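You operate a simulated robot arm through the tools that you are given. There is no shell and no other tool.

You run a simulated two-armed robot. Do the job below in one go: nothing can be reset, and whatever is moved stays where it is left.

Task
Press the rivet of the press card's colour home in the fixture slide.
Fine: take it from the rivet block, use the press lever and draw the slide out again. Where these are worked on the way, their far stop is far enough and under half their travel is too little: fixture slide.

The check looks at the end state, three seconds after you hand in, the way a careful person would. Anything else that was tipped, shoved, dropped, spilled or broken makes it a failure.

Robot
Two 7-joint arms with two-finger parallel grippers on one trunk that stands fixed in place. Base frame: the origin is at the foot of the trunk, x ahead of it, y to its left, z up. Lengths are in mm, angles in rad, forces in N, time in s.
The left shoulder is at [50, 177, 1204], the right one opposite. With the tool pointing down near the work surface each hand reaches from about 220 to 700 mm from the base axis, measured 20 degrees to its own side. Payload 3.43 kg a hand.
The TCP of each hand is the grasp point between the finger pads, 34 mm short of the fingertips. In the tool frame z runs along the fingers and y along their closing line. Largest opening 128 mm; finger width 24, thickness 12; the body of the gripper, 48 by 130 mm, starts 96 mm behind the TCP.
Orientation is that of the tool frame in the base frame, as [roll, pitch, yaw] about the fixed x, y, z axes, in that order (R = Rz(yaw) Ry(pitch) Rx(roll)). With the fingers straight down and closing along the base's y, the tool's x points along the base's -x, its y along +y and its z along -z.

Tools
- The arms move only by the tool arm_command. It takes "left_steps", "right_steps" or both (then of equal length, played together; a hand with none holds still); each is a list of rows, each an object (a shift or turn left out is 0, a gripper value left out holds the last) with "travel": the shift along the tool's x, y, z in units of 300 mm (1.0 is 300 mm), a list of three; "dr": the turn, a rotation vector about the tool's x, y, z in units of 90 degrees (1.0 is 90 degrees), a list of three; "hand": the gripper command, from -1 (fully open) to 1 (shut), values between in proportion. In form: [{"travel": [dx, dy, dz], "dr": [rx, ry, rz], "hand": hand}, ...]. A call has 1 to 20 rows; each row is the pose to reach, as a shift and turn from the pose commanded when the call began, along the tool's axes at that moment. A call with a number of a shift or a turn outside -1 to 1 is refused whole. A row lasts 0.2 s, in which the tool goes at most 50 mm and 0.15 rad; a call with a longer step from one row to the next is refused whole, and so is a gripper value outside its range. Where a pose cannot be reached the arm comes as near as it can. A force on the tool above 50 N (or 10 N above the force at the start of the call, whichever is more), or a blocked arm, ends the call early, and 0.2 s more pass. The fingers move at their own pace (about 108 mm/s each) and stop on an object; they squeeze with about 22 N. The grip force told is the motor's: it shows also when the fingers shut on nothing. Time passes only in rows, and 0.2 s behind the last, so rows that repeat a pose let the fingers close. The reply holds the time, the measured pose of the TCP, the force on the tool along the base axes, the opening and the grip force, in the units named above and with some noise, with the torque about the TCP (base axes, N m) and any sound that the robot's microphone picked up.
- Cameras (640 x 400 px; columns grow to the right, rows downward): "scene" is now at [154.3, 38, 1404.8]; the picture's right is [0.41, -0.91, 0.00], its down [-0.17, -0.08, -0.98] and it looks along [0.89, 0.41, -0.18] (base axes); focal length 225 px, centre (320, 200). "left" rides on the left gripper at [76, 11, -160] in its tool frame; the picture's right is [-0.15, 0.99, 0.00], its down [-0.88, -0.13, -0.46] and it looks along [-0.45, -0.07, 0.89] (tool axes); focal length 234 px, centre (320, 200). "right" rides on the right gripper at [76, -11, -160] in its tool frame; the picture's right is [0.15, 0.99, 0.00], its down [-0.88, 0.13, -0.46] and it looks along [-0.45, 0.07, 0.89] (tool axes); focal length 234 px, centre (320, 200). There is no depth. A picture from a camera that has moved, and an enlarged one, comes with that camera's place and axes in the base frame and with its lens.
- camera(camera): a new picture of that camera. The clock stands still meanwhile.
- lift_body(by): slides the trunk up (or, below 0, down) by that many mm; the arms and the scene camera ride with it, the base frame stays. It gives what a move gives, with no picture.
- aim_head(pan, tilt): turns the head with the scene camera to pan (to the left, within 1.396 rad either way) and tilt (down, from -0.506 to 1.204), counted from straight ahead of the robot. It gives what a move gives.
- enlarge(camera, box): a new picture of the part [left, top, right, bottom] of that camera's present view, enlarged. The clock stands still meanwhile.
- sign_off(): hands the job in; it is judged then, once.

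Places have to be worked out from the pictures, the camera data and where the tool is seen. Open the grippers and draw the arms clear of the work before you hand the job in, unless the task says otherwise.

The tools are called after ">>>" as name(argument=value, ...) on one line, values as JSON. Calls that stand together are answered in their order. arm_command: Moves the arms, as the interface text tells. Its arguments: {"type":"object","properties":{"left_steps":{"type":"array","items":{"type":"object","properties":{"travel":{"type":"array","items":{"type":"number"}},"dr":{"type":"array","items":{"type":"number"}},"hand":{"type":"number"}}}},"right_steps":{"type":"array","items":{"type":"object","properties":{"travel":{"type":"array","items":{"type":"number"}},"dr":{"type":"array","items":{"type":"number"}},"hand":{"type":"number"}}}}},"required":[]} The other tools are called the same way: lift_body (by) moves the trunk up or down; aim_head (pan, tilt) turns the head that bears the scene camera; camera (camera) takes a picture; enlarge (camera, box) takes an enlarged picture of a part of a camera's view; sign_off () hands the job in.

At the start:

```text
time: 0.0
left_tool_pos: [273.1, 251.7, 1367.3]
left_tcp_rot: [3.141, 0.0, 3.142]
left_force: [-1.0, 0.0, 1.2]
left_moment: [0.0, -0.02, 0.0]
left_finger_gap: 128.0
left_gripper_force: 0.1
right_tool_pos: [303.1, 17.0, 1337.9]
right_tcp_rot: [-3.141, -0.001, 3.14]
right_force: [0.5, 0.5, -0.2]
right_moment: [-0.03, -0.03, 0.05]
right_finger_gap: 128.2
right_gripper_force: 0.0
trunk travel left (down, up): [-375.0, 26.0]
head pan, tilt (commanded): [0.428, 0.183]
```

scene: 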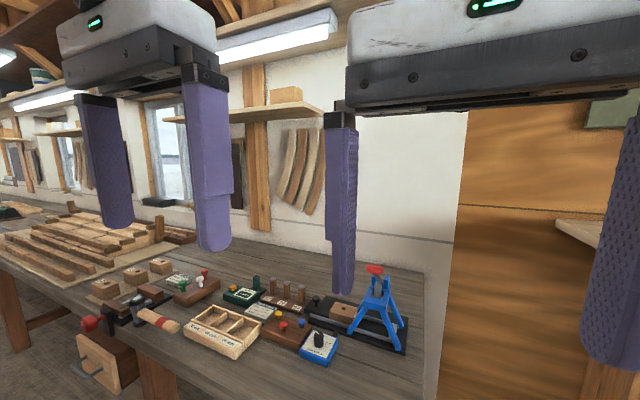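
right: 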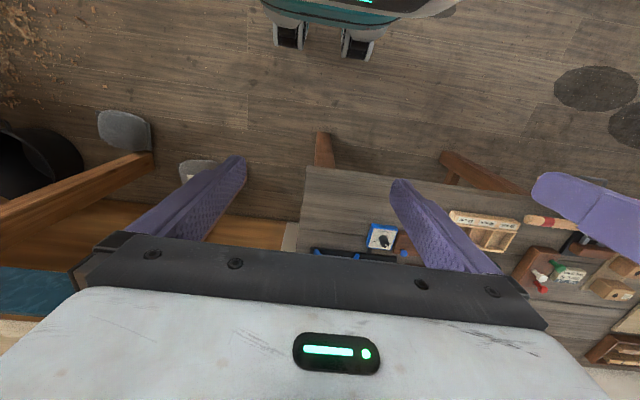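
left: 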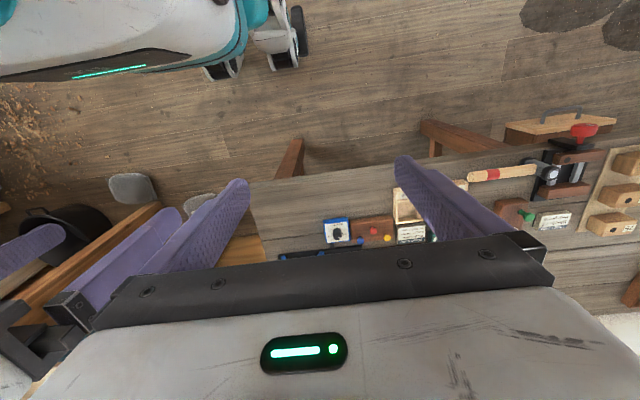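

The scene shows a workbench with a press (blue frame, red lever knob), rivet block, cards and boxes. I'll enlarge the scene view of the bench to see the details first.

>>> enlarge(camera="scene", box=[220, 250, 420, 375])

>>> enlarge(camera="scene", box=[60, 240, 260, 365])

```text
3.20 times, centred on (320, 312) of scene
camera zoom: at [154.3, 38.0, 1404.8], right [0.41, -0.91, 0.0], down [-0.17, -0.08, -0.98], along [0.89, 0.41, -0.18], focal length 719 px, centre (320, -160)
```

zoom: 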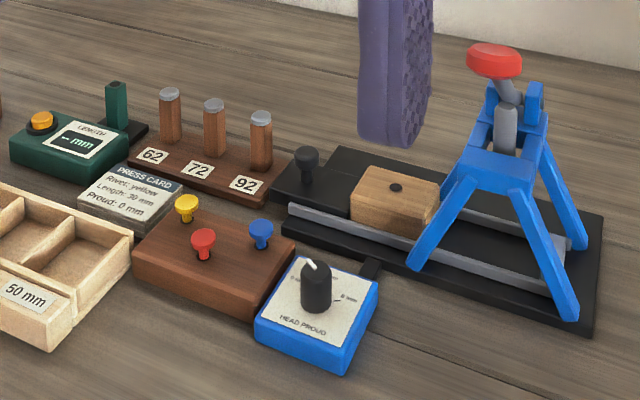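

```text
3.20 times, centred on (160, 302) of scene
camera zoom: at [154.3, 38.0, 1404.8], right [0.41, -0.91, 0.0], down [-0.17, -0.08, -0.98], along [0.89, 0.41, -0.18], focal length 719 px, centre (832, -128)
```

zoom: 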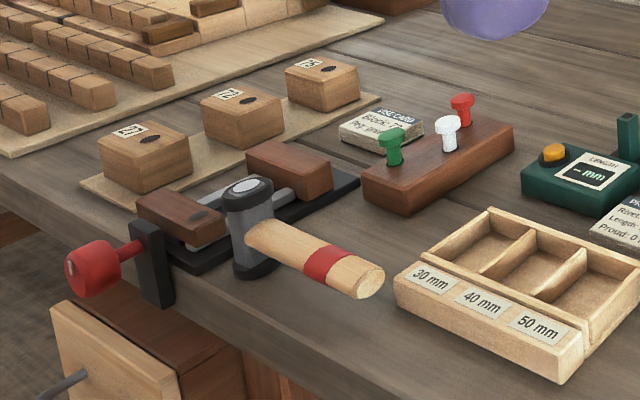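

The press card reads "Rivet: yellow, Length 30 mm, Proud: 0 mm". I'll turn the head to centre the press station and look closer.

>>> aim_head(pan=0.3, tilt=0.7)

>>> camera(camera="scene")

```text
time: 0.9
left_tool_pos: [274.2, 253.0, 1367.2]
left_tcp_rot: [-3.141, 0.001, 3.14]
left_force: [-0.1, -0.1, 0.2]
left_moment: [0.02, -0.02, -0.02]
left_finger_gap: 127.7
left_gripper_force: 0.0
right_tool_pos: [305.9, 15.3, 1339.0]
right_tcp_rot: [3.14, -0.001, 3.14]
right_force: [28.9, -26.9, -11.0]
right_moment: [4.63, 4.11, 2.73]
right_finger_gap: 127.9
right_gripper_force: 0.0
trunk travel left (down, up): [-375.0, 26.0]
head pan, tilt (commanded): [0.3, 0.7]
```

```text
taken
camera scene: at [150.9, 30.4, 1362.7], right [0.36, -0.93, 0.0], down [-0.56, -0.21, -0.8], along [0.75, 0.29, -0.6], focal length 225 px, centre (320, 200)
```

scene: 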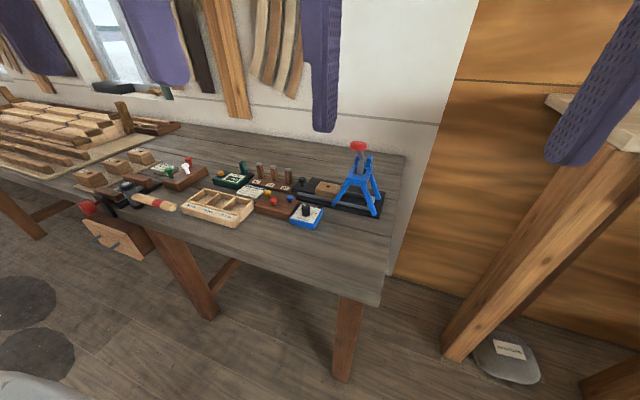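

The head bumped the right hand (force of about 40 N and the head didn't reach its aim). I'll move the right hand away to the right and forward-clear of the head.

>>> arm_command(right_steps=[{"travel": [-0.08, -0.1, 0]}, {"travel": [-0.1, -0.25, 0]}, {"travel": [-0.1, -0.4, 0]}, {"travel": [-0.1, -0.55, 0]}, {"travel": [-0.1, -0.65, 0]}])

>>> aim_head(pan=0.3, tilt=0.7)

>>> camera(camera="scene")

```text
time: 2.1
left_tool_pos: [273.7, 252.7, 1366.9]
left_tcp_rot: [3.142, -0.001, -3.141]
left_force: [-0.5, -0.2, 0.6]
left_moment: [0.0, -0.02, -0.02]
left_finger_gap: 128.0
left_gripper_force: 0.1
right_tool_pos: [333.2, -178.3, 1338.5]
right_tcp_rot: [3.14, 0.001, 3.141]
right_force: [-1.1, -0.3, 0.3]
right_moment: [-0.01, -0.03, 0.0]
right_finger_gap: 127.9
right_gripper_force: 0.0
trunk travel left (down, up): [-375.0, 26.0]
head pan, tilt (commanded): [0.3, 0.7]
```

```text
time: 2.7
left_tool_pos: [274.6, 253.1, 1367.0]
left_tcp_rot: [-3.141, 0.0, -3.141]
left_force: [0.7, -0.1, -0.2]
left_moment: [0.01, -0.02, 0.01]
left_finger_gap: 128.1
left_gripper_force: 0.0
right_tool_pos: [332.8, -177.7, 1340.1]
right_tcp_rot: [-3.141, 0.0, 3.141]
right_force: [-0.1, 0.1, 0.1]
right_moment: [0.01, 0.02, 0.0]
right_finger_gap: 127.9
right_gripper_force: 0.0
trunk travel left (down, up): [-375.0, 26.0]
head pan, tilt (commanded): [0.3, 0.7]
```

```text
taken
camera scene: at [150.8, 24.6, 1357.7], right [0.3, -0.96, 0.0], down [-0.62, -0.19, -0.76], along [0.73, 0.23, -0.64], focal length 225 px, centre (320, 200)
```

scene: 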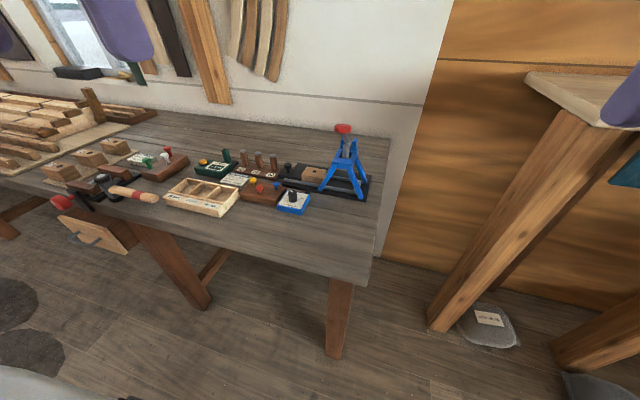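

The view is clear of the hands now. I'll lower the trunk by 200 mm to get nearer and obtain a baseline for triangulating the bench.

>>> lift_body(by=-200)

>>> camera(camera="scene")

```text
time: 4.9
left_tool_pos: [274.6, 252.1, 1168.3]
left_tcp_rot: [-3.141, 0.0, -3.141]
left_force: [-0.2, -0.7, 0.1]
left_moment: [-0.01, 0.01, -0.02]
left_finger_gap: 127.8
left_gripper_force: 0.1
right_tool_pos: [333.9, -178.6, 1139.2]
right_tcp_rot: [3.141, 0.001, 3.141]
right_force: [0.0, 0.7, 0.0]
right_moment: [-0.01, -0.01, -0.01]
right_finger_gap: 128.1
right_gripper_force: 0.0
trunk travel left (down, up): [-175.0, 226.0]
head pan, tilt (commanded): [0.3, 0.7]
```

```text
taken
camera scene: at [150.7, 24.5, 1157.8], right [0.3, -0.96, 0.0], down [-0.62, -0.19, -0.77], along [0.73, 0.23, -0.64], focal length 225 px, centre (320, 200)
```

scene: 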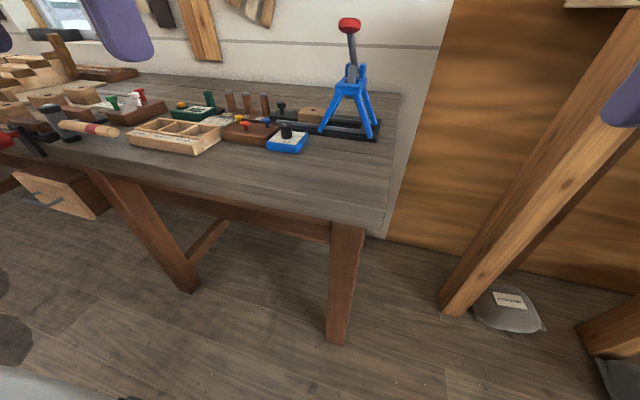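

Triangulating from the two heights, the bench top is near z≈880, the dial box near [640,263], and the lever knob near [674,128,1137]. I'll zoom at this height on each part of the press station.

>>> enlarge(camera="scene", box=[220, 80, 300, 160])

>>> enlarge(camera="scene", box=[260, 60, 400, 150])

>>> enlarge(camera="scene", box=[300, 5, 400, 70])

>>> enlarge(camera="scene", box=[260, 110, 320, 160])

```text
5.00 times, centred on (260, 120) of scene
camera zoom: at [150.7, 24.5, 1157.8], right [0.3, -0.96, 0.0], down [-0.62, -0.19, -0.77], along [0.73, 0.23, -0.64], focal length 1123 px, centre (620, 600)
```

zoom: 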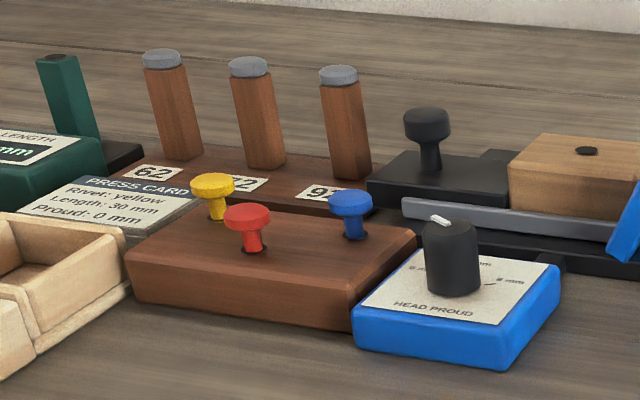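

```text
4.44 times, centred on (330, 105) of scene
camera zoom: at [150.7, 24.5, 1157.8], right [0.3, -0.96, 0.0], down [-0.62, -0.19, -0.77], along [0.73, 0.23, -0.64], focal length 999 px, centre (276, 622)
```

zoom: 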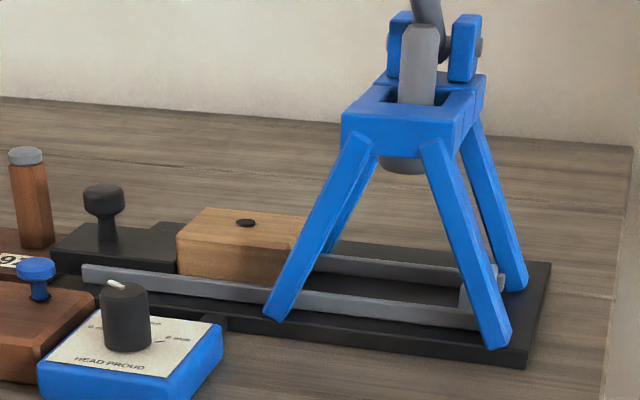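

```text
6.15 times, centred on (350, 38) of scene
camera zoom: at [150.7, 24.5, 1157.8], right [0.3, -0.96, 0.0], down [-0.62, -0.19, -0.77], along [0.73, 0.23, -0.64], focal length 1383 px, centre (135, 1200)
```

zoom: 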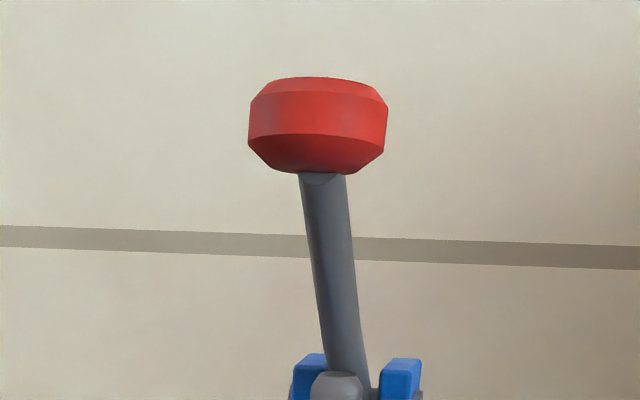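

```text
8.00 times, centred on (290, 135) of scene
camera zoom: at [150.7, 24.5, 1157.8], right [0.3, -0.96, 0.0], down [-0.62, -0.19, -0.77], along [0.73, 0.23, -0.64], focal length 1798 px, centre (560, 720)
```

zoom: 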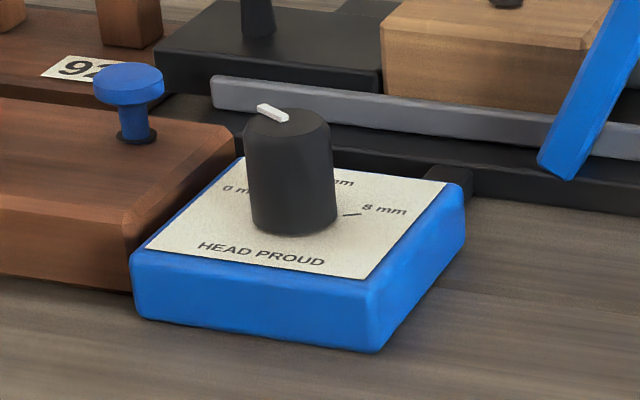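

The dial has marks 0/…/8 mm and its white index seems near the 0 side; I need a view from above. I'll move the left hand forward so its camera looks down on the station.

>>> arm_command(left_steps=[{"travel": [-0.14, 0, 0]}, {"travel": [-0.28, 0, 0]}, {"travel": [-0.42, 0, 0]}, {"travel": [-0.56, 0, 0]}, {"travel": [-0.7, 0, 0]}, {"travel": [-0.7, 0, 0]}])

>>> camera(camera="left")

>>> camera(camera="scene")

```text
time: 6.3
left_tool_pos: [447.9, 271.6, 1121.8]
left_tcp_rot: [-3.141, 0.004, -3.141]
left_force: [0.6, -0.3, -0.1]
left_moment: [0.0, -0.04, 0.0]
left_finger_gap: 128.1
left_gripper_force: 0.0
left hand out of reach, approached as far as the arm can: row 2, 3, 4, 5, 6
right_tool_pos: [332.6, -178.3, 1138.9]
right_tcp_rot: [-3.14, -0.001, -3.141]
right_force: [-0.1, 0.4, 0.5]
right_moment: [0.02, 0.03, -0.01]
right_finger_gap: 127.8
right_gripper_force: 0.1
trunk travel left (down, up): [-175.0, 226.0]
head pan, tilt (commanded): [0.3, 0.7]
```

```text
taken
camera left: at [372.2, 282.7, 1281.9], right [0.15, 0.99, 0.0], down [0.88, -0.13, 0.46], along [0.45, -0.07, -0.89], focal length 234 px, centre (320, 200)
```

left: 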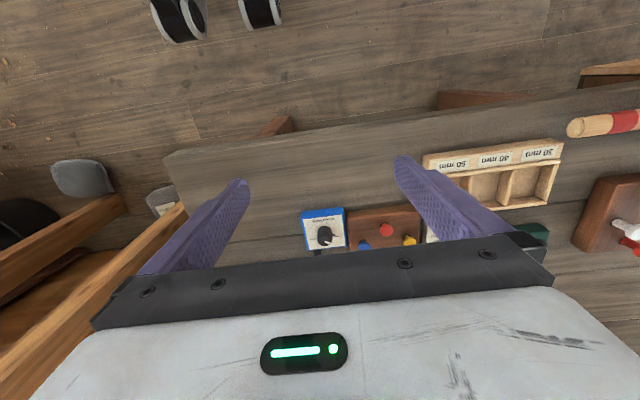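

```text
taken
camera scene: at [150.8, 24.5, 1157.7], right [0.3, -0.96, 0.0], down [-0.62, -0.19, -0.77], along [0.73, 0.23, -0.64], focal length 225 px, centre (320, 200)
```

scene: 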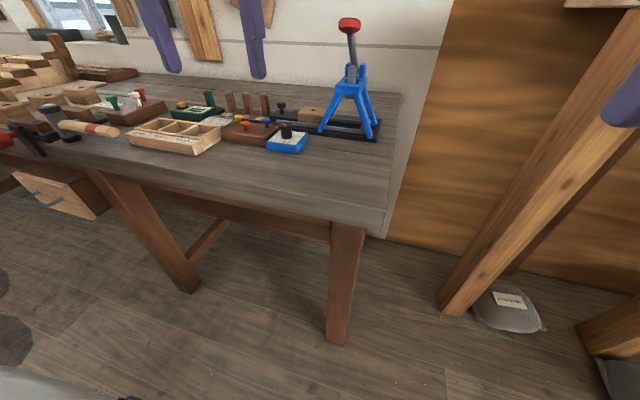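

The arm can't reach far at this height with the trunk lowered; still, the left camera sees the dial. I'll zoom in on the dial and rivets from here.

>>> enlarge(camera="left", box=[290, 195, 360, 255])

>>> enlarge(camera="left", box=[340, 140, 580, 260])

```text
6.67 times, centred on (325, 225) of left
camera zoom: at [372.2, 282.7, 1281.9], right [0.15, 0.99, 0.0], down [0.88, -0.13, 0.46], along [0.45, -0.07, -0.89], focal length 1561 px, centre (287, 33)
```

zoom: 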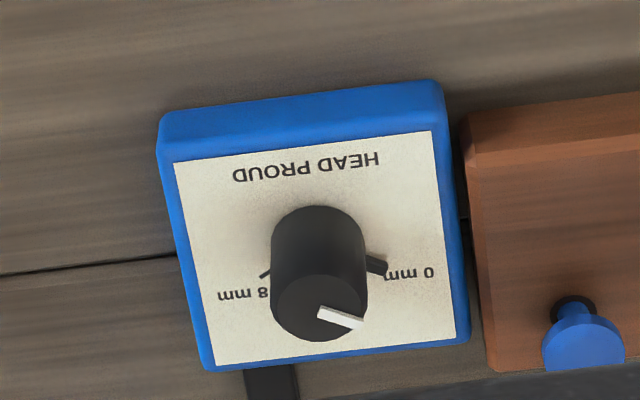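

```text
2.67 times, centred on (460, 200) of left
camera zoom: at [372.2, 282.7, 1281.9], right [0.15, 0.99, 0.0], down [0.88, -0.13, 0.46], along [0.45, -0.07, -0.89], focal length 624 px, centre (-53, 200)
```

zoom: 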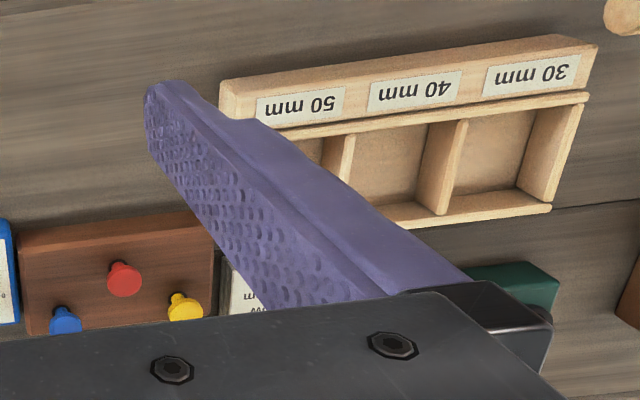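

The dial's white index points at the 0 mm mark (matches card "Proud: 0 mm"), so I leave it alone. I'll raise the trunk again since the reach needs a higher shoulder, then bring the left hand over the bench.

>>> lift_body(by=200)

>>> arm_command(left_steps=[{"travel": [0, 0, 0.1]}, {"travel": [0, 0, 0.2]}, {"travel": [0, 0, 0.3]}, {"travel": [0, 0, 0.4]}, {"travel": [0, 0, 0.4]}])

```text
time: 8.5
left_tool_pos: [448.5, 272.0, 1322.0]
left_tcp_rot: [-3.139, 0.002, -3.141]
left_force: [-0.4, -0.4, 0.4]
left_moment: [-0.02, 0.02, -0.04]
left_finger_gap: 128.2
left_gripper_force: 0.0
right_tool_pos: [332.4, -176.6, 1339.5]
right_tcp_rot: [3.141, 0.001, 3.141]
right_force: [-0.4, -0.3, -0.1]
right_moment: [0.02, 0.01, 0.01]
right_finger_gap: 127.8
right_gripper_force: 0.0
trunk travel left (down, up): [-375.0, 26.0]
head pan, tilt (commanded): [0.3, 0.7]
```

```text
time: 9.7
left_tool_pos: [448.3, 271.6, 1201.1]
left_tcp_rot: [-3.138, 0.002, -3.141]
left_force: [-0.5, 0.2, -0.7]
left_moment: [-0.03, 0.01, 0.01]
left_finger_gap: 127.8
left_gripper_force: 0.1
right_tool_pos: [332.6, -177.7, 1338.4]
right_tcp_rot: [-3.141, 0.002, 3.141]
right_force: [0.5, -0.4, 0.2]
right_moment: [0.02, -0.01, 0.02]
right_finger_gap: 128.2
right_gripper_force: 0.1
trunk travel left (down, up): [-375.0, 26.0]
head pan, tilt (commanded): [0.3, 0.7]
```

Reach is fine again. I'll move the left hand to about [560, 230, 1150] to see the station from above.

>>> arm_command(left_steps=[{"travel": [-0.1, -0.035, 0.04]}, {"travel": [-0.2, -0.07, 0.08]}, {"travel": [-0.3, -0.105, 0.12]}, {"travel": [-0.373, -0.139, 0.17]}, {"travel": [-0.373, -0.139, 0.17]}])

>>> camera(camera="left")

>>> camera(camera="scene")

```text
time: 10.9
left_tool_pos: [545.8, 238.7, 1146.2]
left_tcp_rot: [-3.139, 0.002, -3.14]
left_force: [0.4, -0.5, -0.5]
left_moment: [0.04, 0.04, -0.01]
left_finger_gap: 128.0
left_gripper_force: 0.1
left hand out of reach, approached as far as the arm can: row 4, 5
right_tool_pos: [334.4, -177.7, 1337.6]
right_tcp_rot: [3.141, -0.003, 3.139]
right_force: [0.9, 0.7, -1.0]
right_moment: [0.0, 0.02, 0.0]
right_finger_gap: 128.2
right_gripper_force: 0.0
trunk travel left (down, up): [-375.0, 26.0]
head pan, tilt (commanded): [0.3, 0.7]
```

```text
taken
camera left: at [469.8, 249.5, 1306.5], right [0.15, 0.99, 0.0], down [0.88, -0.13, 0.46], along [0.45, -0.07, -0.89], focal length 234 px, centre (320, 200)
```

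left: 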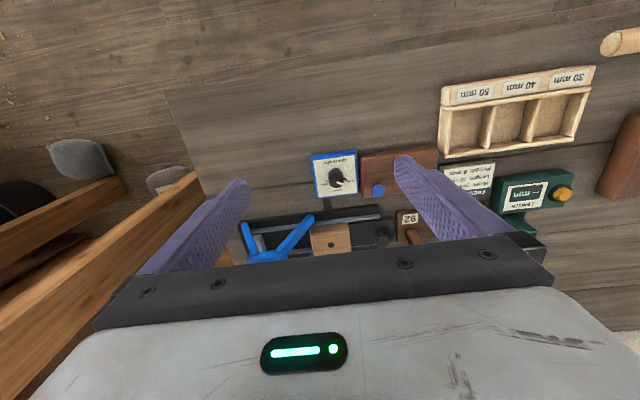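

```text
taken
camera scene: at [151.6, 24.7, 1357.5], right [0.3, -0.96, 0.0], down [-0.62, -0.19, -0.76], along [0.73, 0.23, -0.64], focal length 225 px, centre (320, 200)
```

scene: 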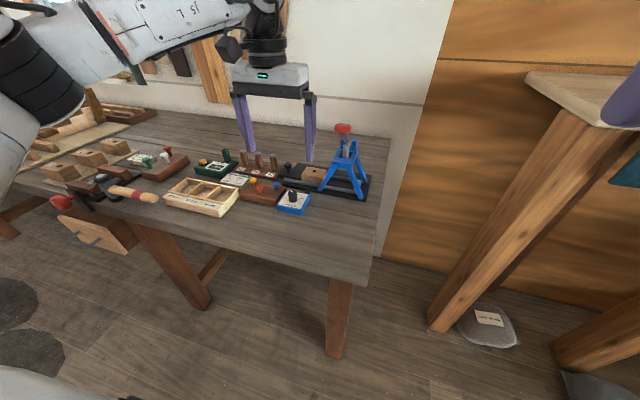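

The slide appears to lie around x≈750, further than a straight-down tool reaches easily. I'll zoom from the current scene camera to triangulate rivets, slide, handle and lever precisely.

>>> enlarge(camera="scene", box=[220, 145, 300, 215])

>>> enlarge(camera="scene", box=[280, 110, 380, 210])

>>> enlarge(camera="left", box=[220, 140, 420, 265])

```text
5.71 times, centred on (260, 180) of scene
camera zoom: at [151.6, 24.7, 1357.5], right [0.3, -0.96, 0.0], down [-0.62, -0.19, -0.76], along [0.73, 0.23, -0.64], focal length 1284 px, centre (663, 314)
```

zoom: 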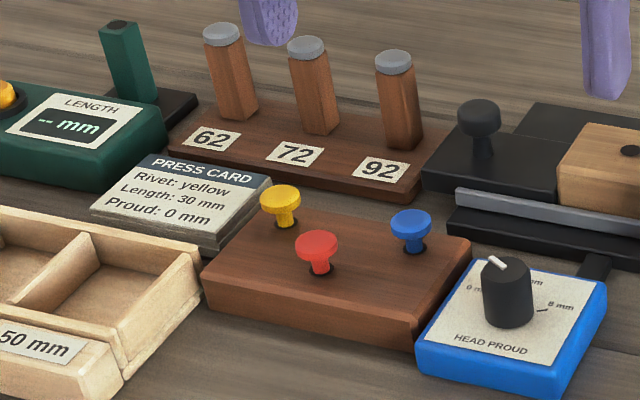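

```text
4.00 times, centred on (330, 160) of scene
camera zoom: at [151.6, 24.7, 1357.5], right [0.3, -0.96, 0.0], down [-0.62, -0.19, -0.76], along [0.73, 0.23, -0.64], focal length 899 px, centre (280, 360)
```

zoom: 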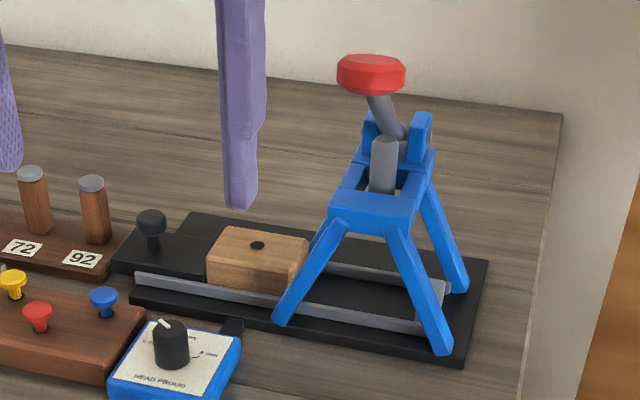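

```text
3.20 times, centred on (320, 202) of left
camera zoom: at [469.8, 249.5, 1306.5], right [0.15, 0.99, 0.0], down [0.88, -0.13, 0.46], along [0.45, -0.07, -0.89], focal length 749 px, centre (320, 192)
```

zoom: 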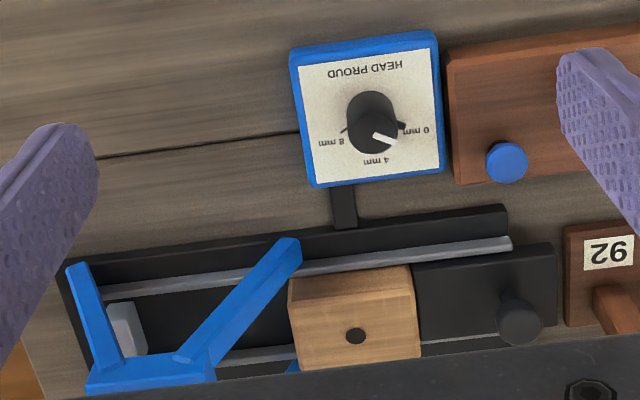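

Dial clearly at 0. Triangulation gives: yellow rivet head top ≈ [655,405,945], hole ≈ [753,230,947], slide knob ≈ [762,331,955], lever knob ≈ [676,129,1137] with its pivot ≈ [787,128,1043]. These are far, so I'll tilt the tool forward 30° and move above the rivet block to test the reach.

>>> arm_command(left_steps=[{"travel": [-0.036, 0.11, 0.064], "dr": [0, -0.067, 0]}, {"travel": [-0.072, 0.22, 0.128], "dr": [0, -0.133, 0]}, {"travel": [-0.108, 0.33, 0.192], "dr": [0, -0.2, 0]}, {"travel": [-0.144, 0.44, 0.256], "dr": [0, -0.267, 0]}, {"travel": [-0.18, 0.553, 0.32], "dr": [0, -0.333, 0]}, {"travel": [-0.18, 0.553, 0.32], "dr": [0, -0.333, 0]}])

>>> camera(camera="left")

>>> camera(camera="scene")

```text
time: 12.3
left_tool_pos: [600.3, 402.0, 1050.0]
left_tcp_rot: [-3.14, 0.526, 3.142]
left_force: [0.2, -0.1, 0.1]
left_moment: [0.01, -0.01, 0.0]
left_finger_gap: 128.1
left_gripper_force: 0.1
right_tool_pos: [331.8, -179.1, 1340.4]
right_tcp_rot: [-3.141, 0.001, -3.141]
right_force: [-1.0, 0.6, -0.5]
right_moment: [0.04, -0.01, 0.01]
right_finger_gap: 128.0
right_gripper_force: 0.1
trunk travel left (down, up): [-375.0, 26.0]
head pan, tilt (commanded): [0.3, 0.7]
```

```text
taken
camera left: at [453.9, 412.7, 1151.1], right [0.13, 0.99, 0.07], down [0.53, -0.13, 0.84], along [0.84, -0.07, -0.54], focal length 234 px, centre (320, 200)
```

left: 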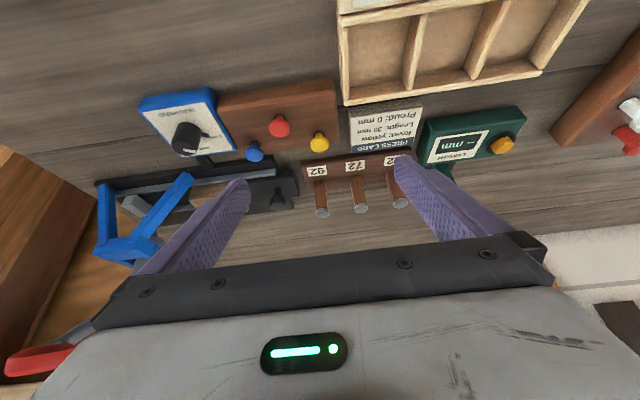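

```text
taken
camera scene: at [150.7, 24.1, 1357.7], right [0.3, -0.96, 0.0], down [-0.62, -0.19, -0.77], along [0.73, 0.23, -0.64], focal length 225 px, centre (320, 200)
```

scene: 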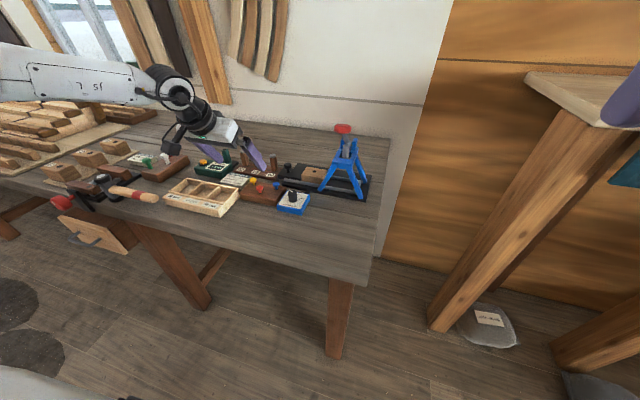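

Tilted reach works. I'll half close the fingers and test the reach above the slide (about [735,260,1050]) while keeping clear of the lever.

>>> arm_command(left_steps=[{"travel": [0, 0, 0], "hand": 0.1}, {"travel": [-0.078, -0.095, 0.045], "hand": 0.1}, {"travel": [-0.156, -0.19, 0.09], "hand": 0.1}, {"travel": [-0.234, -0.285, 0.135], "hand": 0.1}, {"travel": [-0.312, -0.38, 0.18], "hand": 0.1}, {"travel": [-0.39, -0.473, 0.225], "hand": 0.1}, {"travel": [-0.39, -0.473, 0.225], "hand": 0.1}])

>>> camera(camera="left")

>>> camera(camera="scene")

```text
time: 13.9
left_tool_pos: [694.4, 284.7, 1056.3]
left_tcp_rot: [-3.139, 0.525, -3.141]
left_force: [-0.2, -0.1, -0.4]
left_moment: [-0.02, 0.0, 0.0]
left_finger_gap: 57.4
left_gripper_force: 0.1
left hand out of reach, approached as far as the arm can: row 5, 6, 7
right_tool_pos: [333.8, -176.8, 1338.5]
right_tcp_rot: [-3.142, 0.001, 3.14]
right_force: [0.0, 0.6, 0.1]
right_moment: [-0.02, 0.04, -0.02]
right_finger_gap: 128.2
right_gripper_force: 0.0
trunk travel left (down, up): [-375.0, 26.0]
head pan, tilt (commanded): [0.3, 0.7]
```

```text
taken
camera left: at [548.5, 294.5, 1156.6], right [0.13, 0.99, 0.07], down [0.53, -0.13, 0.84], along [0.84, -0.07, -0.54], focal length 234 px, centre (320, 200)
```

left: 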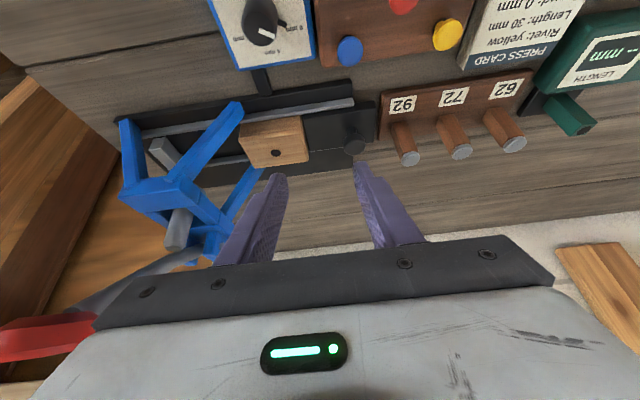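

```text
taken
camera scene: at [150.8, 24.7, 1357.7], right [0.3, -0.96, 0.0], down [-0.62, -0.19, -0.76], along [0.73, 0.23, -0.64], focal length 225 px, centre (320, 200)
```

scene: 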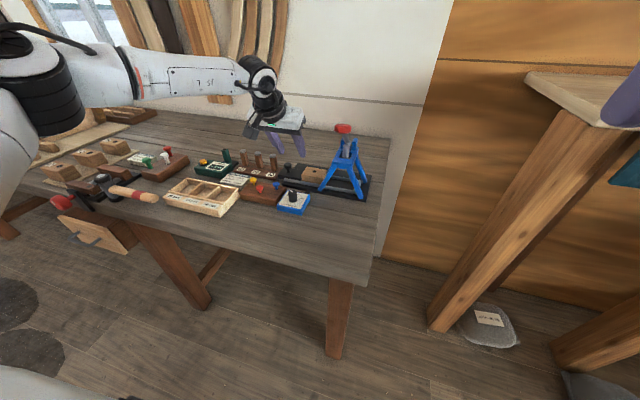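

With 30° tilt the arm stops at x≈694, so the slide needs a steeper forward tilt. I'll back off a bit, tilt to 50° and lower the trunk 60 mm so the wrist is level with the shoulder.

>>> arm_command(left_steps=[{"travel": [0.005, 0, -0.08], "dr": [0, -0.074, 0]}, {"travel": [0.01, 0, -0.16], "dr": [0, -0.148, 0]}, {"travel": [0.015, 0, -0.24], "dr": [0, -0.222, 0]}, {"travel": [0.015, 0, -0.24], "dr": [0, -0.222, 0]}])

>>> lift_body(by=-60)

```text
time: 14.9
left_tool_pos: [654.0, 283.3, 1117.3]
left_tcp_rot: [-3.138, 0.874, -3.141]
left_force: [0.3, 0.0, 0.8]
left_moment: [0.01, 0.03, -0.03]
left_finger_gap: 57.7
left_gripper_force: 0.1
right_tool_pos: [334.4, -179.0, 1338.4]
right_tcp_rot: [-3.14, 0.0, -3.141]
right_force: [0.9, 0.0, 0.7]
right_moment: [0.0, 0.02, 0.0]
right_finger_gap: 127.8
right_gripper_force: 0.0
trunk travel left (down, up): [-375.0, 26.0]
head pan, tilt (commanded): [0.3, 0.7]
```

```text
time: 15.9
left_tool_pos: [652.8, 283.2, 1058.5]
left_tcp_rot: [-3.14, 0.875, -3.14]
left_force: [-0.3, -0.2, 0.9]
left_moment: [0.01, -0.03, 0.04]
left_finger_gap: 57.6
left_gripper_force: 0.1
right_tool_pos: [334.1, -179.2, 1278.4]
right_tcp_rot: [3.14, 0.0, -3.142]
right_force: [0.1, 0.2, 0.3]
right_moment: [0.02, 0.0, 0.02]
right_finger_gap: 128.1
right_gripper_force: 0.1
trunk travel left (down, up): [-315.0, 86.0]
head pan, tilt (commanded): [0.3, 0.7]
```

Tilt is now 50°. I'll test the reach toward the slide handle at about [745,310,1010] — still above everything.

>>> arm_command(left_steps=[{"travel": [-0.02, 0.03, 0.11]}, {"travel": [-0.04, 0.06, 0.22]}, {"travel": [-0.073, 0.09, 0.338]}, {"travel": [-0.073, 0.09, 0.338]}])

>>> camera(camera="left")

>>> camera(camera="scene")

```text
time: 16.9
left_tool_pos: [745.2, 309.8, 1010.3]
left_tcp_rot: [-3.138, 0.875, -3.139]
left_force: [0.1, 0.0, -0.7]
left_moment: [0.01, -0.02, 0.06]
left_finger_gap: 57.6
left_gripper_force: 0.1
right_tool_pos: [333.1, -178.5, 1278.5]
right_tcp_rot: [-3.141, -0.001, 3.141]
right_force: [0.8, 0.6, -0.9]
right_moment: [0.01, 0.01, -0.03]
right_finger_gap: 128.3
right_gripper_force: 0.1
trunk travel left (down, up): [-315.0, 86.0]
head pan, tilt (commanded): [0.3, 0.7]
```

```text
taken
camera left: at [573.8, 321.2, 1055.2], right [0.09, 0.99, 0.11], down [0.21, -0.13, 0.97], along [0.97, -0.07, -0.22], focal length 234 px, centre (320, 200)
```

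left: 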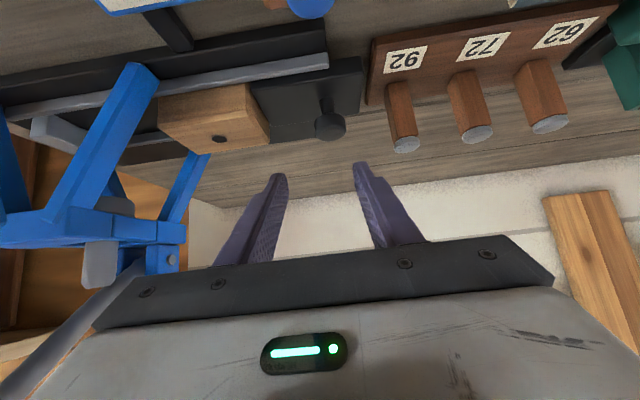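

```text
taken
camera scene: at [150.4, 24.4, 1297.8], right [0.3, -0.96, 0.0], down [-0.61, -0.19, -0.77], along [0.73, 0.23, -0.64], focal length 225 px, centre (320, 200)
```

scene: 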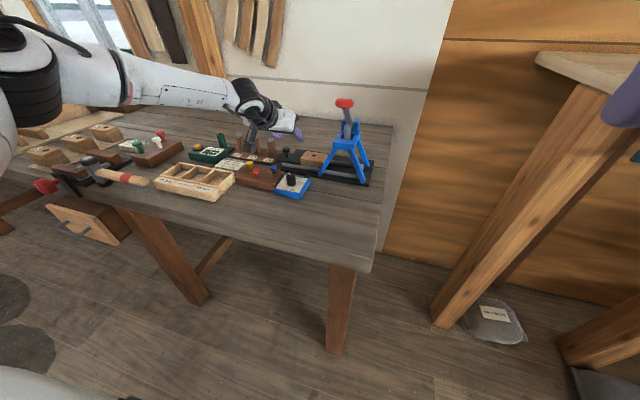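

The reach is good at this tilt. Let me inspect the hand's underside (camera housing) in the scene view for clearance.

>>> enlarge(camera="scene", box=[220, 70, 380, 190])

>>> enlarge(camera="left", box=[140, 0, 460, 200])

```text
3.33 times, centred on (300, 130) of scene
camera zoom: at [150.4, 24.4, 1297.8], right [0.3, -0.96, 0.0], down [-0.61, -0.19, -0.77], along [0.73, 0.23, -0.64], focal length 749 px, centre (387, 433)
```

zoom: 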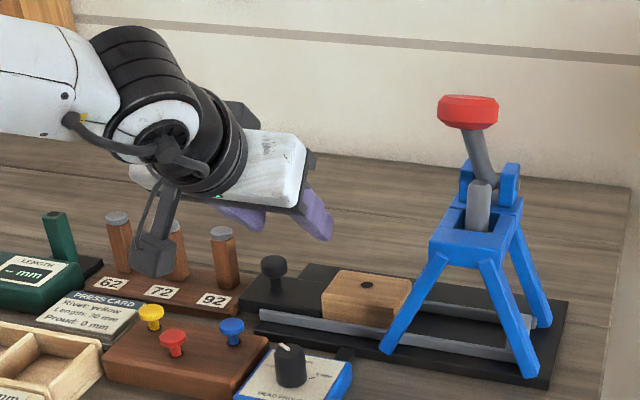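

```text
2.00 times, centred on (300, 100) of left
camera zoom: at [573.8, 321.2, 1055.2], right [0.09, 0.99, 0.11], down [0.21, -0.13, 0.97], along [0.97, -0.07, -0.22], focal length 468 px, centre (360, 400)
```

zoom: 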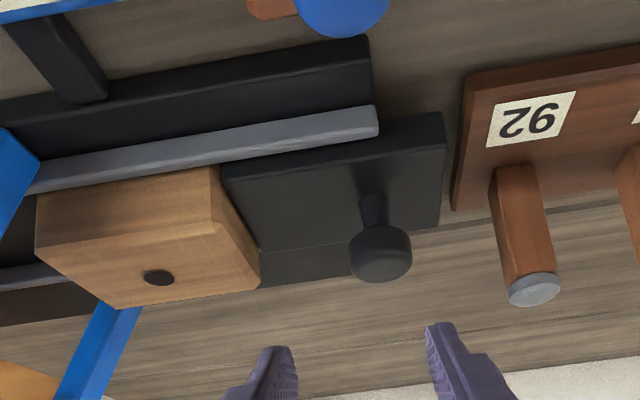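

Camera housing bottom sits about 27 mm above TCP height at this tilt, so clearances are fine. Now I'll move back over the yellow rivet at about [638,405,1010] for a close look.

>>> arm_command(left_steps=[{"travel": [0.086, 0, -0.102]}, {"travel": [0.171, 0.067, -0.205]}, {"travel": [0.229, 0.193, -0.274]}, {"travel": [0.229, 0.317, -0.274]}, {"travel": [0.229, 0.317, -0.274]}])

>>> camera(camera="left")

>>> enlarge(camera="scene", box=[210, 110, 300, 200])

```text
time: 18.1
left_tool_pos: [635.1, 404.2, 1008.0]
left_tcp_rot: [-3.138, 0.874, -3.14]
left_force: [0.0, 0.1, -0.8]
left_moment: [0.01, -0.02, 0.0]
left_finger_gap: 57.5
left_gripper_force: 0.1
right_tool_pos: [332.7, -178.1, 1279.0]
right_tcp_rot: [3.14, 0.001, 3.141]
right_force: [0.1, -0.5, -0.1]
right_moment: [-0.01, 0.0, -0.02]
right_finger_gap: 128.1
right_gripper_force: 0.0
trunk travel left (down, up): [-315.0, 86.0]
head pan, tilt (commanded): [0.3, 0.7]
```

```text
taken
camera left: at [463.8, 415.6, 1053.6], right [0.09, 0.99, 0.11], down [0.22, -0.13, 0.97], along [0.97, -0.07, -0.23], focal length 234 px, centre (320, 200)
```

left: 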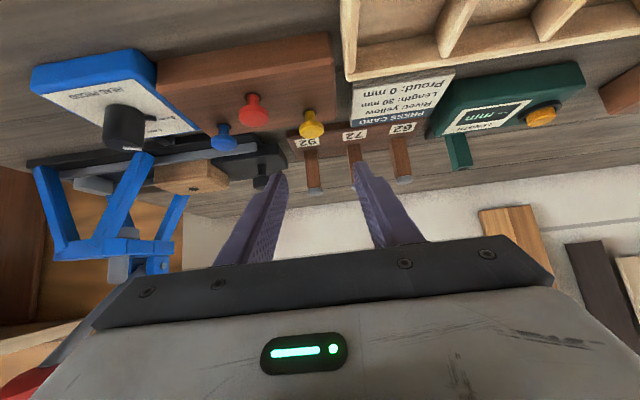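

```text
4.44 times, centred on (255, 155) of scene
camera zoom: at [150.6, 24.5, 1297.7], right [0.3, -0.96, 0.0], down [-0.62, -0.19, -0.77], along [0.73, 0.23, -0.64], focal length 999 px, centre (609, 400)
```

zoom: 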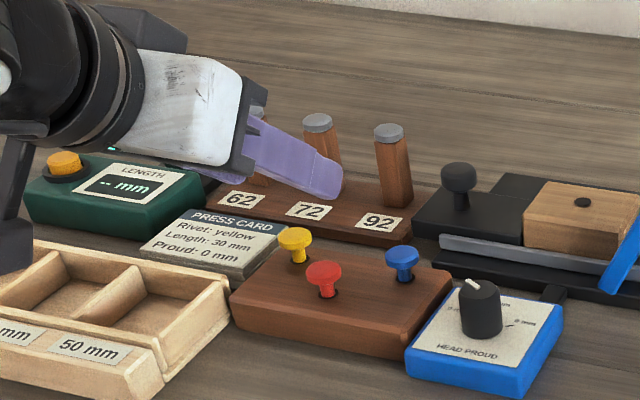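

The rivet triangulates to about [654,404] from this camera too. I'll zoom in to refine the head centre and see the finger midline.

>>> enlarge(camera="left", box=[260, 80, 380, 180])

>>> enlarge(camera="scene", box=[245, 150, 285, 190])

```text
4.00 times, centred on (320, 130) of left
camera zoom: at [463.8, 415.6, 1053.6], right [0.09, 0.99, 0.11], down [0.22, -0.13, 0.97], along [0.97, -0.07, -0.23], focal length 937 px, centre (320, 480)
```

zoom: 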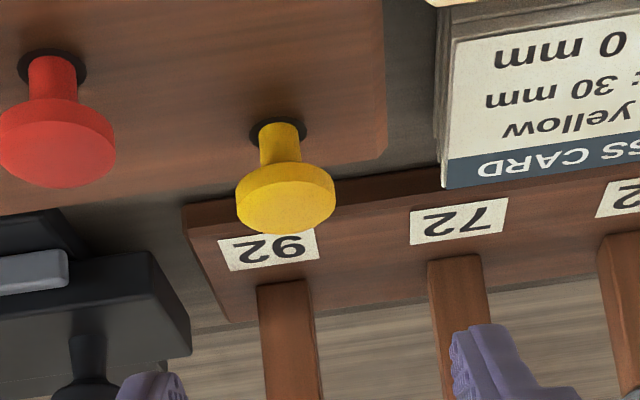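

```text
10.00 times, centred on (265, 170) of scene
camera zoom: at [150.6, 24.5, 1297.7], right [0.3, -0.96, 0.0], down [-0.62, -0.19, -0.77], along [0.73, 0.23, -0.64], focal length 2247 px, centre (870, 500)
```

zoom: 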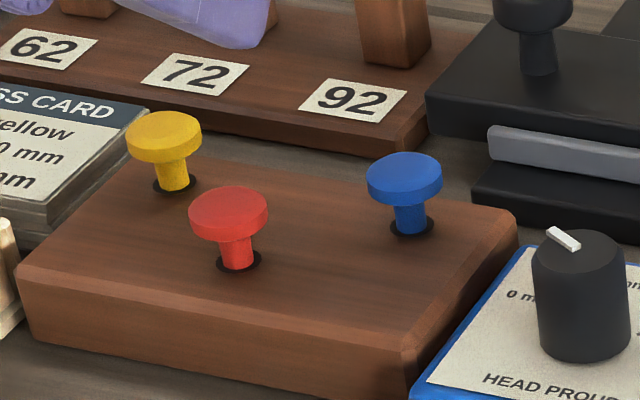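

Relative to the hand, the yellow head centre is about 16 mm ahead, 3 mm to the right and 64 mm below the TCP; head Ø≈22, standing ~19 mm above the block. I'll set the gap to 32 mm and descend 30 mm first, then check alignment.

>>> arm_command(left_steps=[{"travel": [0, 0, 0], "hand": 0.5}, {"travel": [0.03, -0.0097, 0.016], "hand": 0.5}, {"travel": [0.06, -0.0097, 0.033], "hand": 0.5}, {"travel": [0.089, -0.0097, 0.049], "hand": 0.5}, {"travel": [0.089, -0.0097, 0.049], "hand": 0.5}])

>>> enlarge(camera="left", box=[260, 100, 380, 200])

>>> enlarge(camera="scene", box=[235, 140, 295, 190])

```text
time: 19.3
left_tool_pos: [631.3, 402.7, 979.7]
left_tcp_rot: [-3.141, 0.874, -3.14]
left_force: [0.1, -0.1, 0.3]
left_moment: [0.01, 0.0, 0.01]
left_finger_gap: 31.9
left_gripper_force: 0.0
right_tool_pos: [332.3, -177.3, 1277.9]
right_tcp_rot: [3.14, -0.001, 3.141]
right_force: [0.9, 0.2, -0.5]
right_moment: [-0.01, -0.02, -0.02]
right_finger_gap: 128.1
right_gripper_force: 0.1
trunk travel left (down, up): [-315.0, 86.0]
head pan, tilt (commanded): [0.3, 0.7]
```

```text
4.00 times, centred on (320, 150) of left
camera zoom: at [459.3, 412.4, 1024.1], right [0.09, 0.99, 0.11], down [0.22, -0.13, 0.97], along [0.97, -0.07, -0.23], focal length 937 px, centre (320, 400)
```

zoom: 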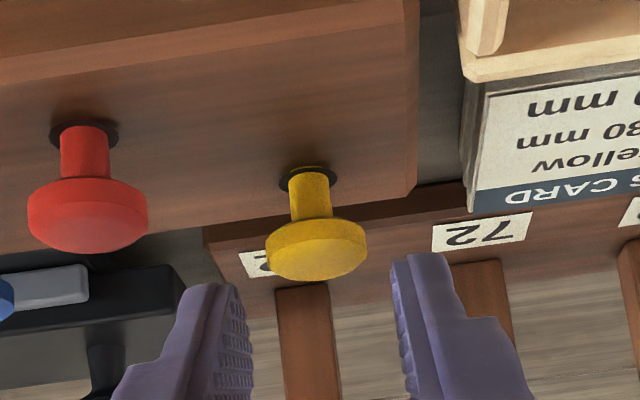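

```text
8.00 times, centred on (265, 165) of scene
camera zoom: at [150.7, 24.4, 1297.7], right [0.3, -0.96, 0.0], down [-0.62, -0.19, -0.77], along [0.73, 0.23, -0.64], focal length 1798 px, centre (760, 480)
```

zoom: 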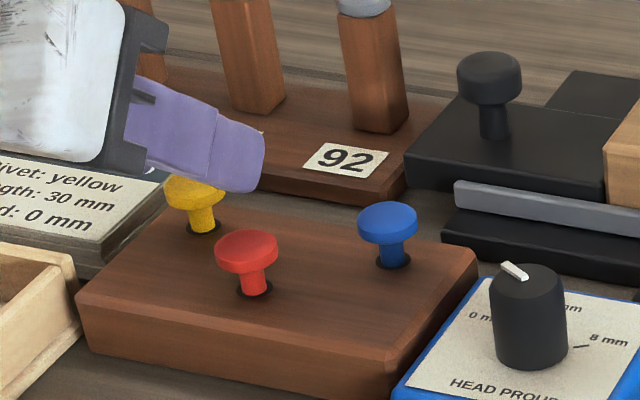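

The head lies midway between the fingertips as predicted. I'll descend the remaining ~15 mm gently and check before closing.

>>> arm_command(left_steps=[{"travel": [0.013, 0, 0.011], "hand": 0.5}, {"travel": [0.027, 0, 0.022], "hand": 0.5}, {"travel": [0.04, 0, 0.0336], "hand": 0.5}, {"travel": [0.04, 0, 0.0336], "hand": 0.5}])

>>> enlarge(camera="left", box=[260, 100, 380, 200])

>>> enlarge(camera="scene", box=[235, 140, 295, 190])

```text
time: 20.3
left_tool_pos: [629.7, 402.4, 964.1]
left_tcp_rot: [-3.139, 0.876, -3.14]
left_force: [0.9, 0.3, -0.2]
left_moment: [0.01, -0.01, 0.0]
left_finger_gap: 32.2
left_gripper_force: 0.0
right_tool_pos: [333.1, -178.5, 1278.9]
right_tcp_rot: [-3.141, -0.001, 3.14]
right_force: [-0.1, -0.2, -0.2]
right_moment: [0.01, -0.01, -0.01]
right_finger_gap: 128.0
right_gripper_force: 0.0
trunk travel left (down, up): [-315.0, 86.0]
head pan, tilt (commanded): [0.3, 0.7]
```

```text
4.00 times, centred on (320, 150) of left
camera zoom: at [459.7, 413.5, 1008.9], right [0.09, 0.99, 0.11], down [0.22, -0.13, 0.97], along [0.97, -0.07, -0.23], focal length 937 px, centre (320, 400)
```

zoom: 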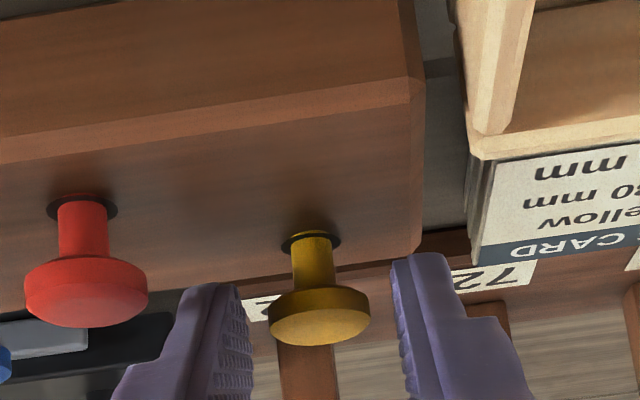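

```text
8.00 times, centred on (265, 165) of scene
camera zoom: at [150.7, 24.5, 1297.7], right [0.3, -0.96, 0.0], down [-0.62, -0.19, -0.77], along [0.73, 0.23, -0.64], focal length 1798 px, centre (760, 480)
```

zoom: 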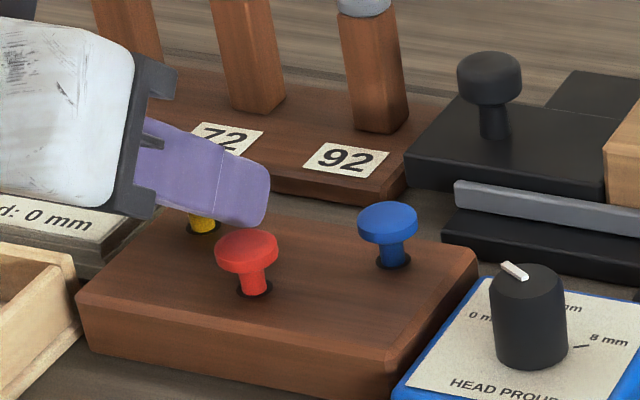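

Image position matches the prediction (head centre ~28 mm past the TCP, centred between the pads). Now I close the gripper.

>>> arm_command(left_steps=[{"travel": [0, 0, 0], "hand": 1}, {"travel": [0, 0, 0], "hand": 1}, {"travel": [0, 0, 0], "hand": 1}])

>>> enlarge(camera="left", box=[260, 100, 380, 200])

```text
time: 21.1
left_tool_pos: [630.4, 403.0, 963.1]
left_tcp_rot: [-3.139, 0.875, -3.139]
left_force: [1.1, -0.1, 0.2]
left_moment: [0.02, 0.04, 0.02]
left_finger_gap: 20.8
left_gripper_force: 21.8
right_tool_pos: [333.1, -178.4, 1278.5]
right_tcp_rot: [3.14, 0.0, 3.141]
right_force: [-0.1, 0.2, -0.3]
right_moment: [0.01, 0.01, 0.02]
right_finger_gap: 128.0
right_gripper_force: 0.0
trunk travel left (down, up): [-315.0, 86.0]
head pan, tilt (commanded): [0.3, 0.7]
```

```text
4.00 times, centred on (320, 150) of left
camera zoom: at [459.7, 413.5, 1008.9], right [0.09, 0.99, 0.11], down [0.22, -0.13, 0.97], along [0.97, -0.07, -0.23], focal length 937 px, centre (320, 400)
```

zoom: 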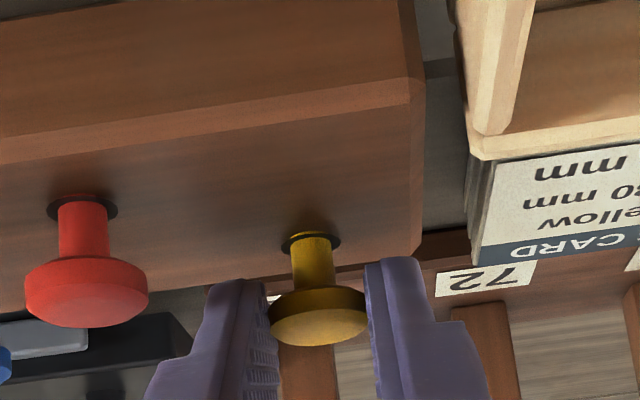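

Gripped at 20.8 mm with 22 N. I lift straight up 60 mm to draw it out of the block.

>>> arm_command(left_steps=[{"travel": [-0.0256, 0, -0.0214], "hand": 1}, {"travel": [-0.0511, 0, -0.0428], "hand": 1}, {"travel": [-0.0767, 0, -0.0642], "hand": 1}, {"travel": [-0.1023, 0, -0.0856], "hand": 1}, {"travel": [-0.1278, 0, -0.107], "hand": 1}, {"travel": [-0.1534, 0, -0.1284], "hand": 1}, {"travel": [-0.1534, 0, -0.1284], "hand": 1}])

>>> enlarge(camera="left", box=[240, 60, 400, 200])

>>> enlarge(camera="scene", box=[225, 130, 295, 190])

```text
time: 22.7
left_tool_pos: [633.6, 403.0, 1023.0]
left_tcp_rot: [3.142, 0.875, -3.14]
left_force: [0.4, -0.4, -0.3]
left_moment: [-0.03, 0.02, 0.02]
left_finger_gap: 20.5
left_gripper_force: 21.9
right_tool_pos: [334.8, -177.5, 1279.1]
right_tcp_rot: [-3.141, 0.0, 3.14]
right_force: [0.8, 0.1, 0.2]
right_moment: [0.0, -0.03, 0.03]
right_finger_gap: 128.0
right_gripper_force: 0.1
trunk travel left (down, up): [-315.0, 86.0]
head pan, tilt (commanded): [0.3, 0.7]
```

```text
2.86 times, centred on (320, 130) of left
camera zoom: at [461.4, 414.0, 1068.9], right [0.09, 0.99, 0.11], down [0.22, -0.13, 0.97], along [0.97, -0.07, -0.23], focal length 669 px, centre (320, 400)
```

zoom: 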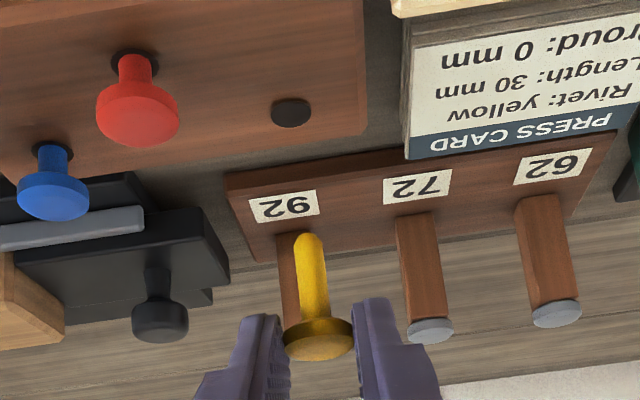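

```text
6.67 times, centred on (260, 160) of scene
camera zoom: at [150.8, 24.7, 1297.7], right [0.3, -0.96, 0.0], down [-0.62, -0.19, -0.76], along [0.73, 0.23, -0.64], focal length 1498 px, centre (720, 467)
```

zoom: 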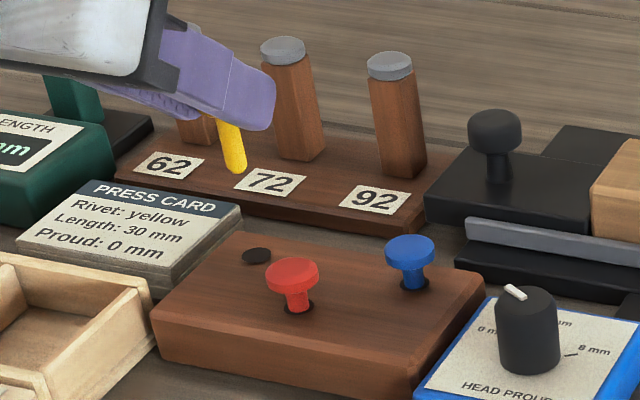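

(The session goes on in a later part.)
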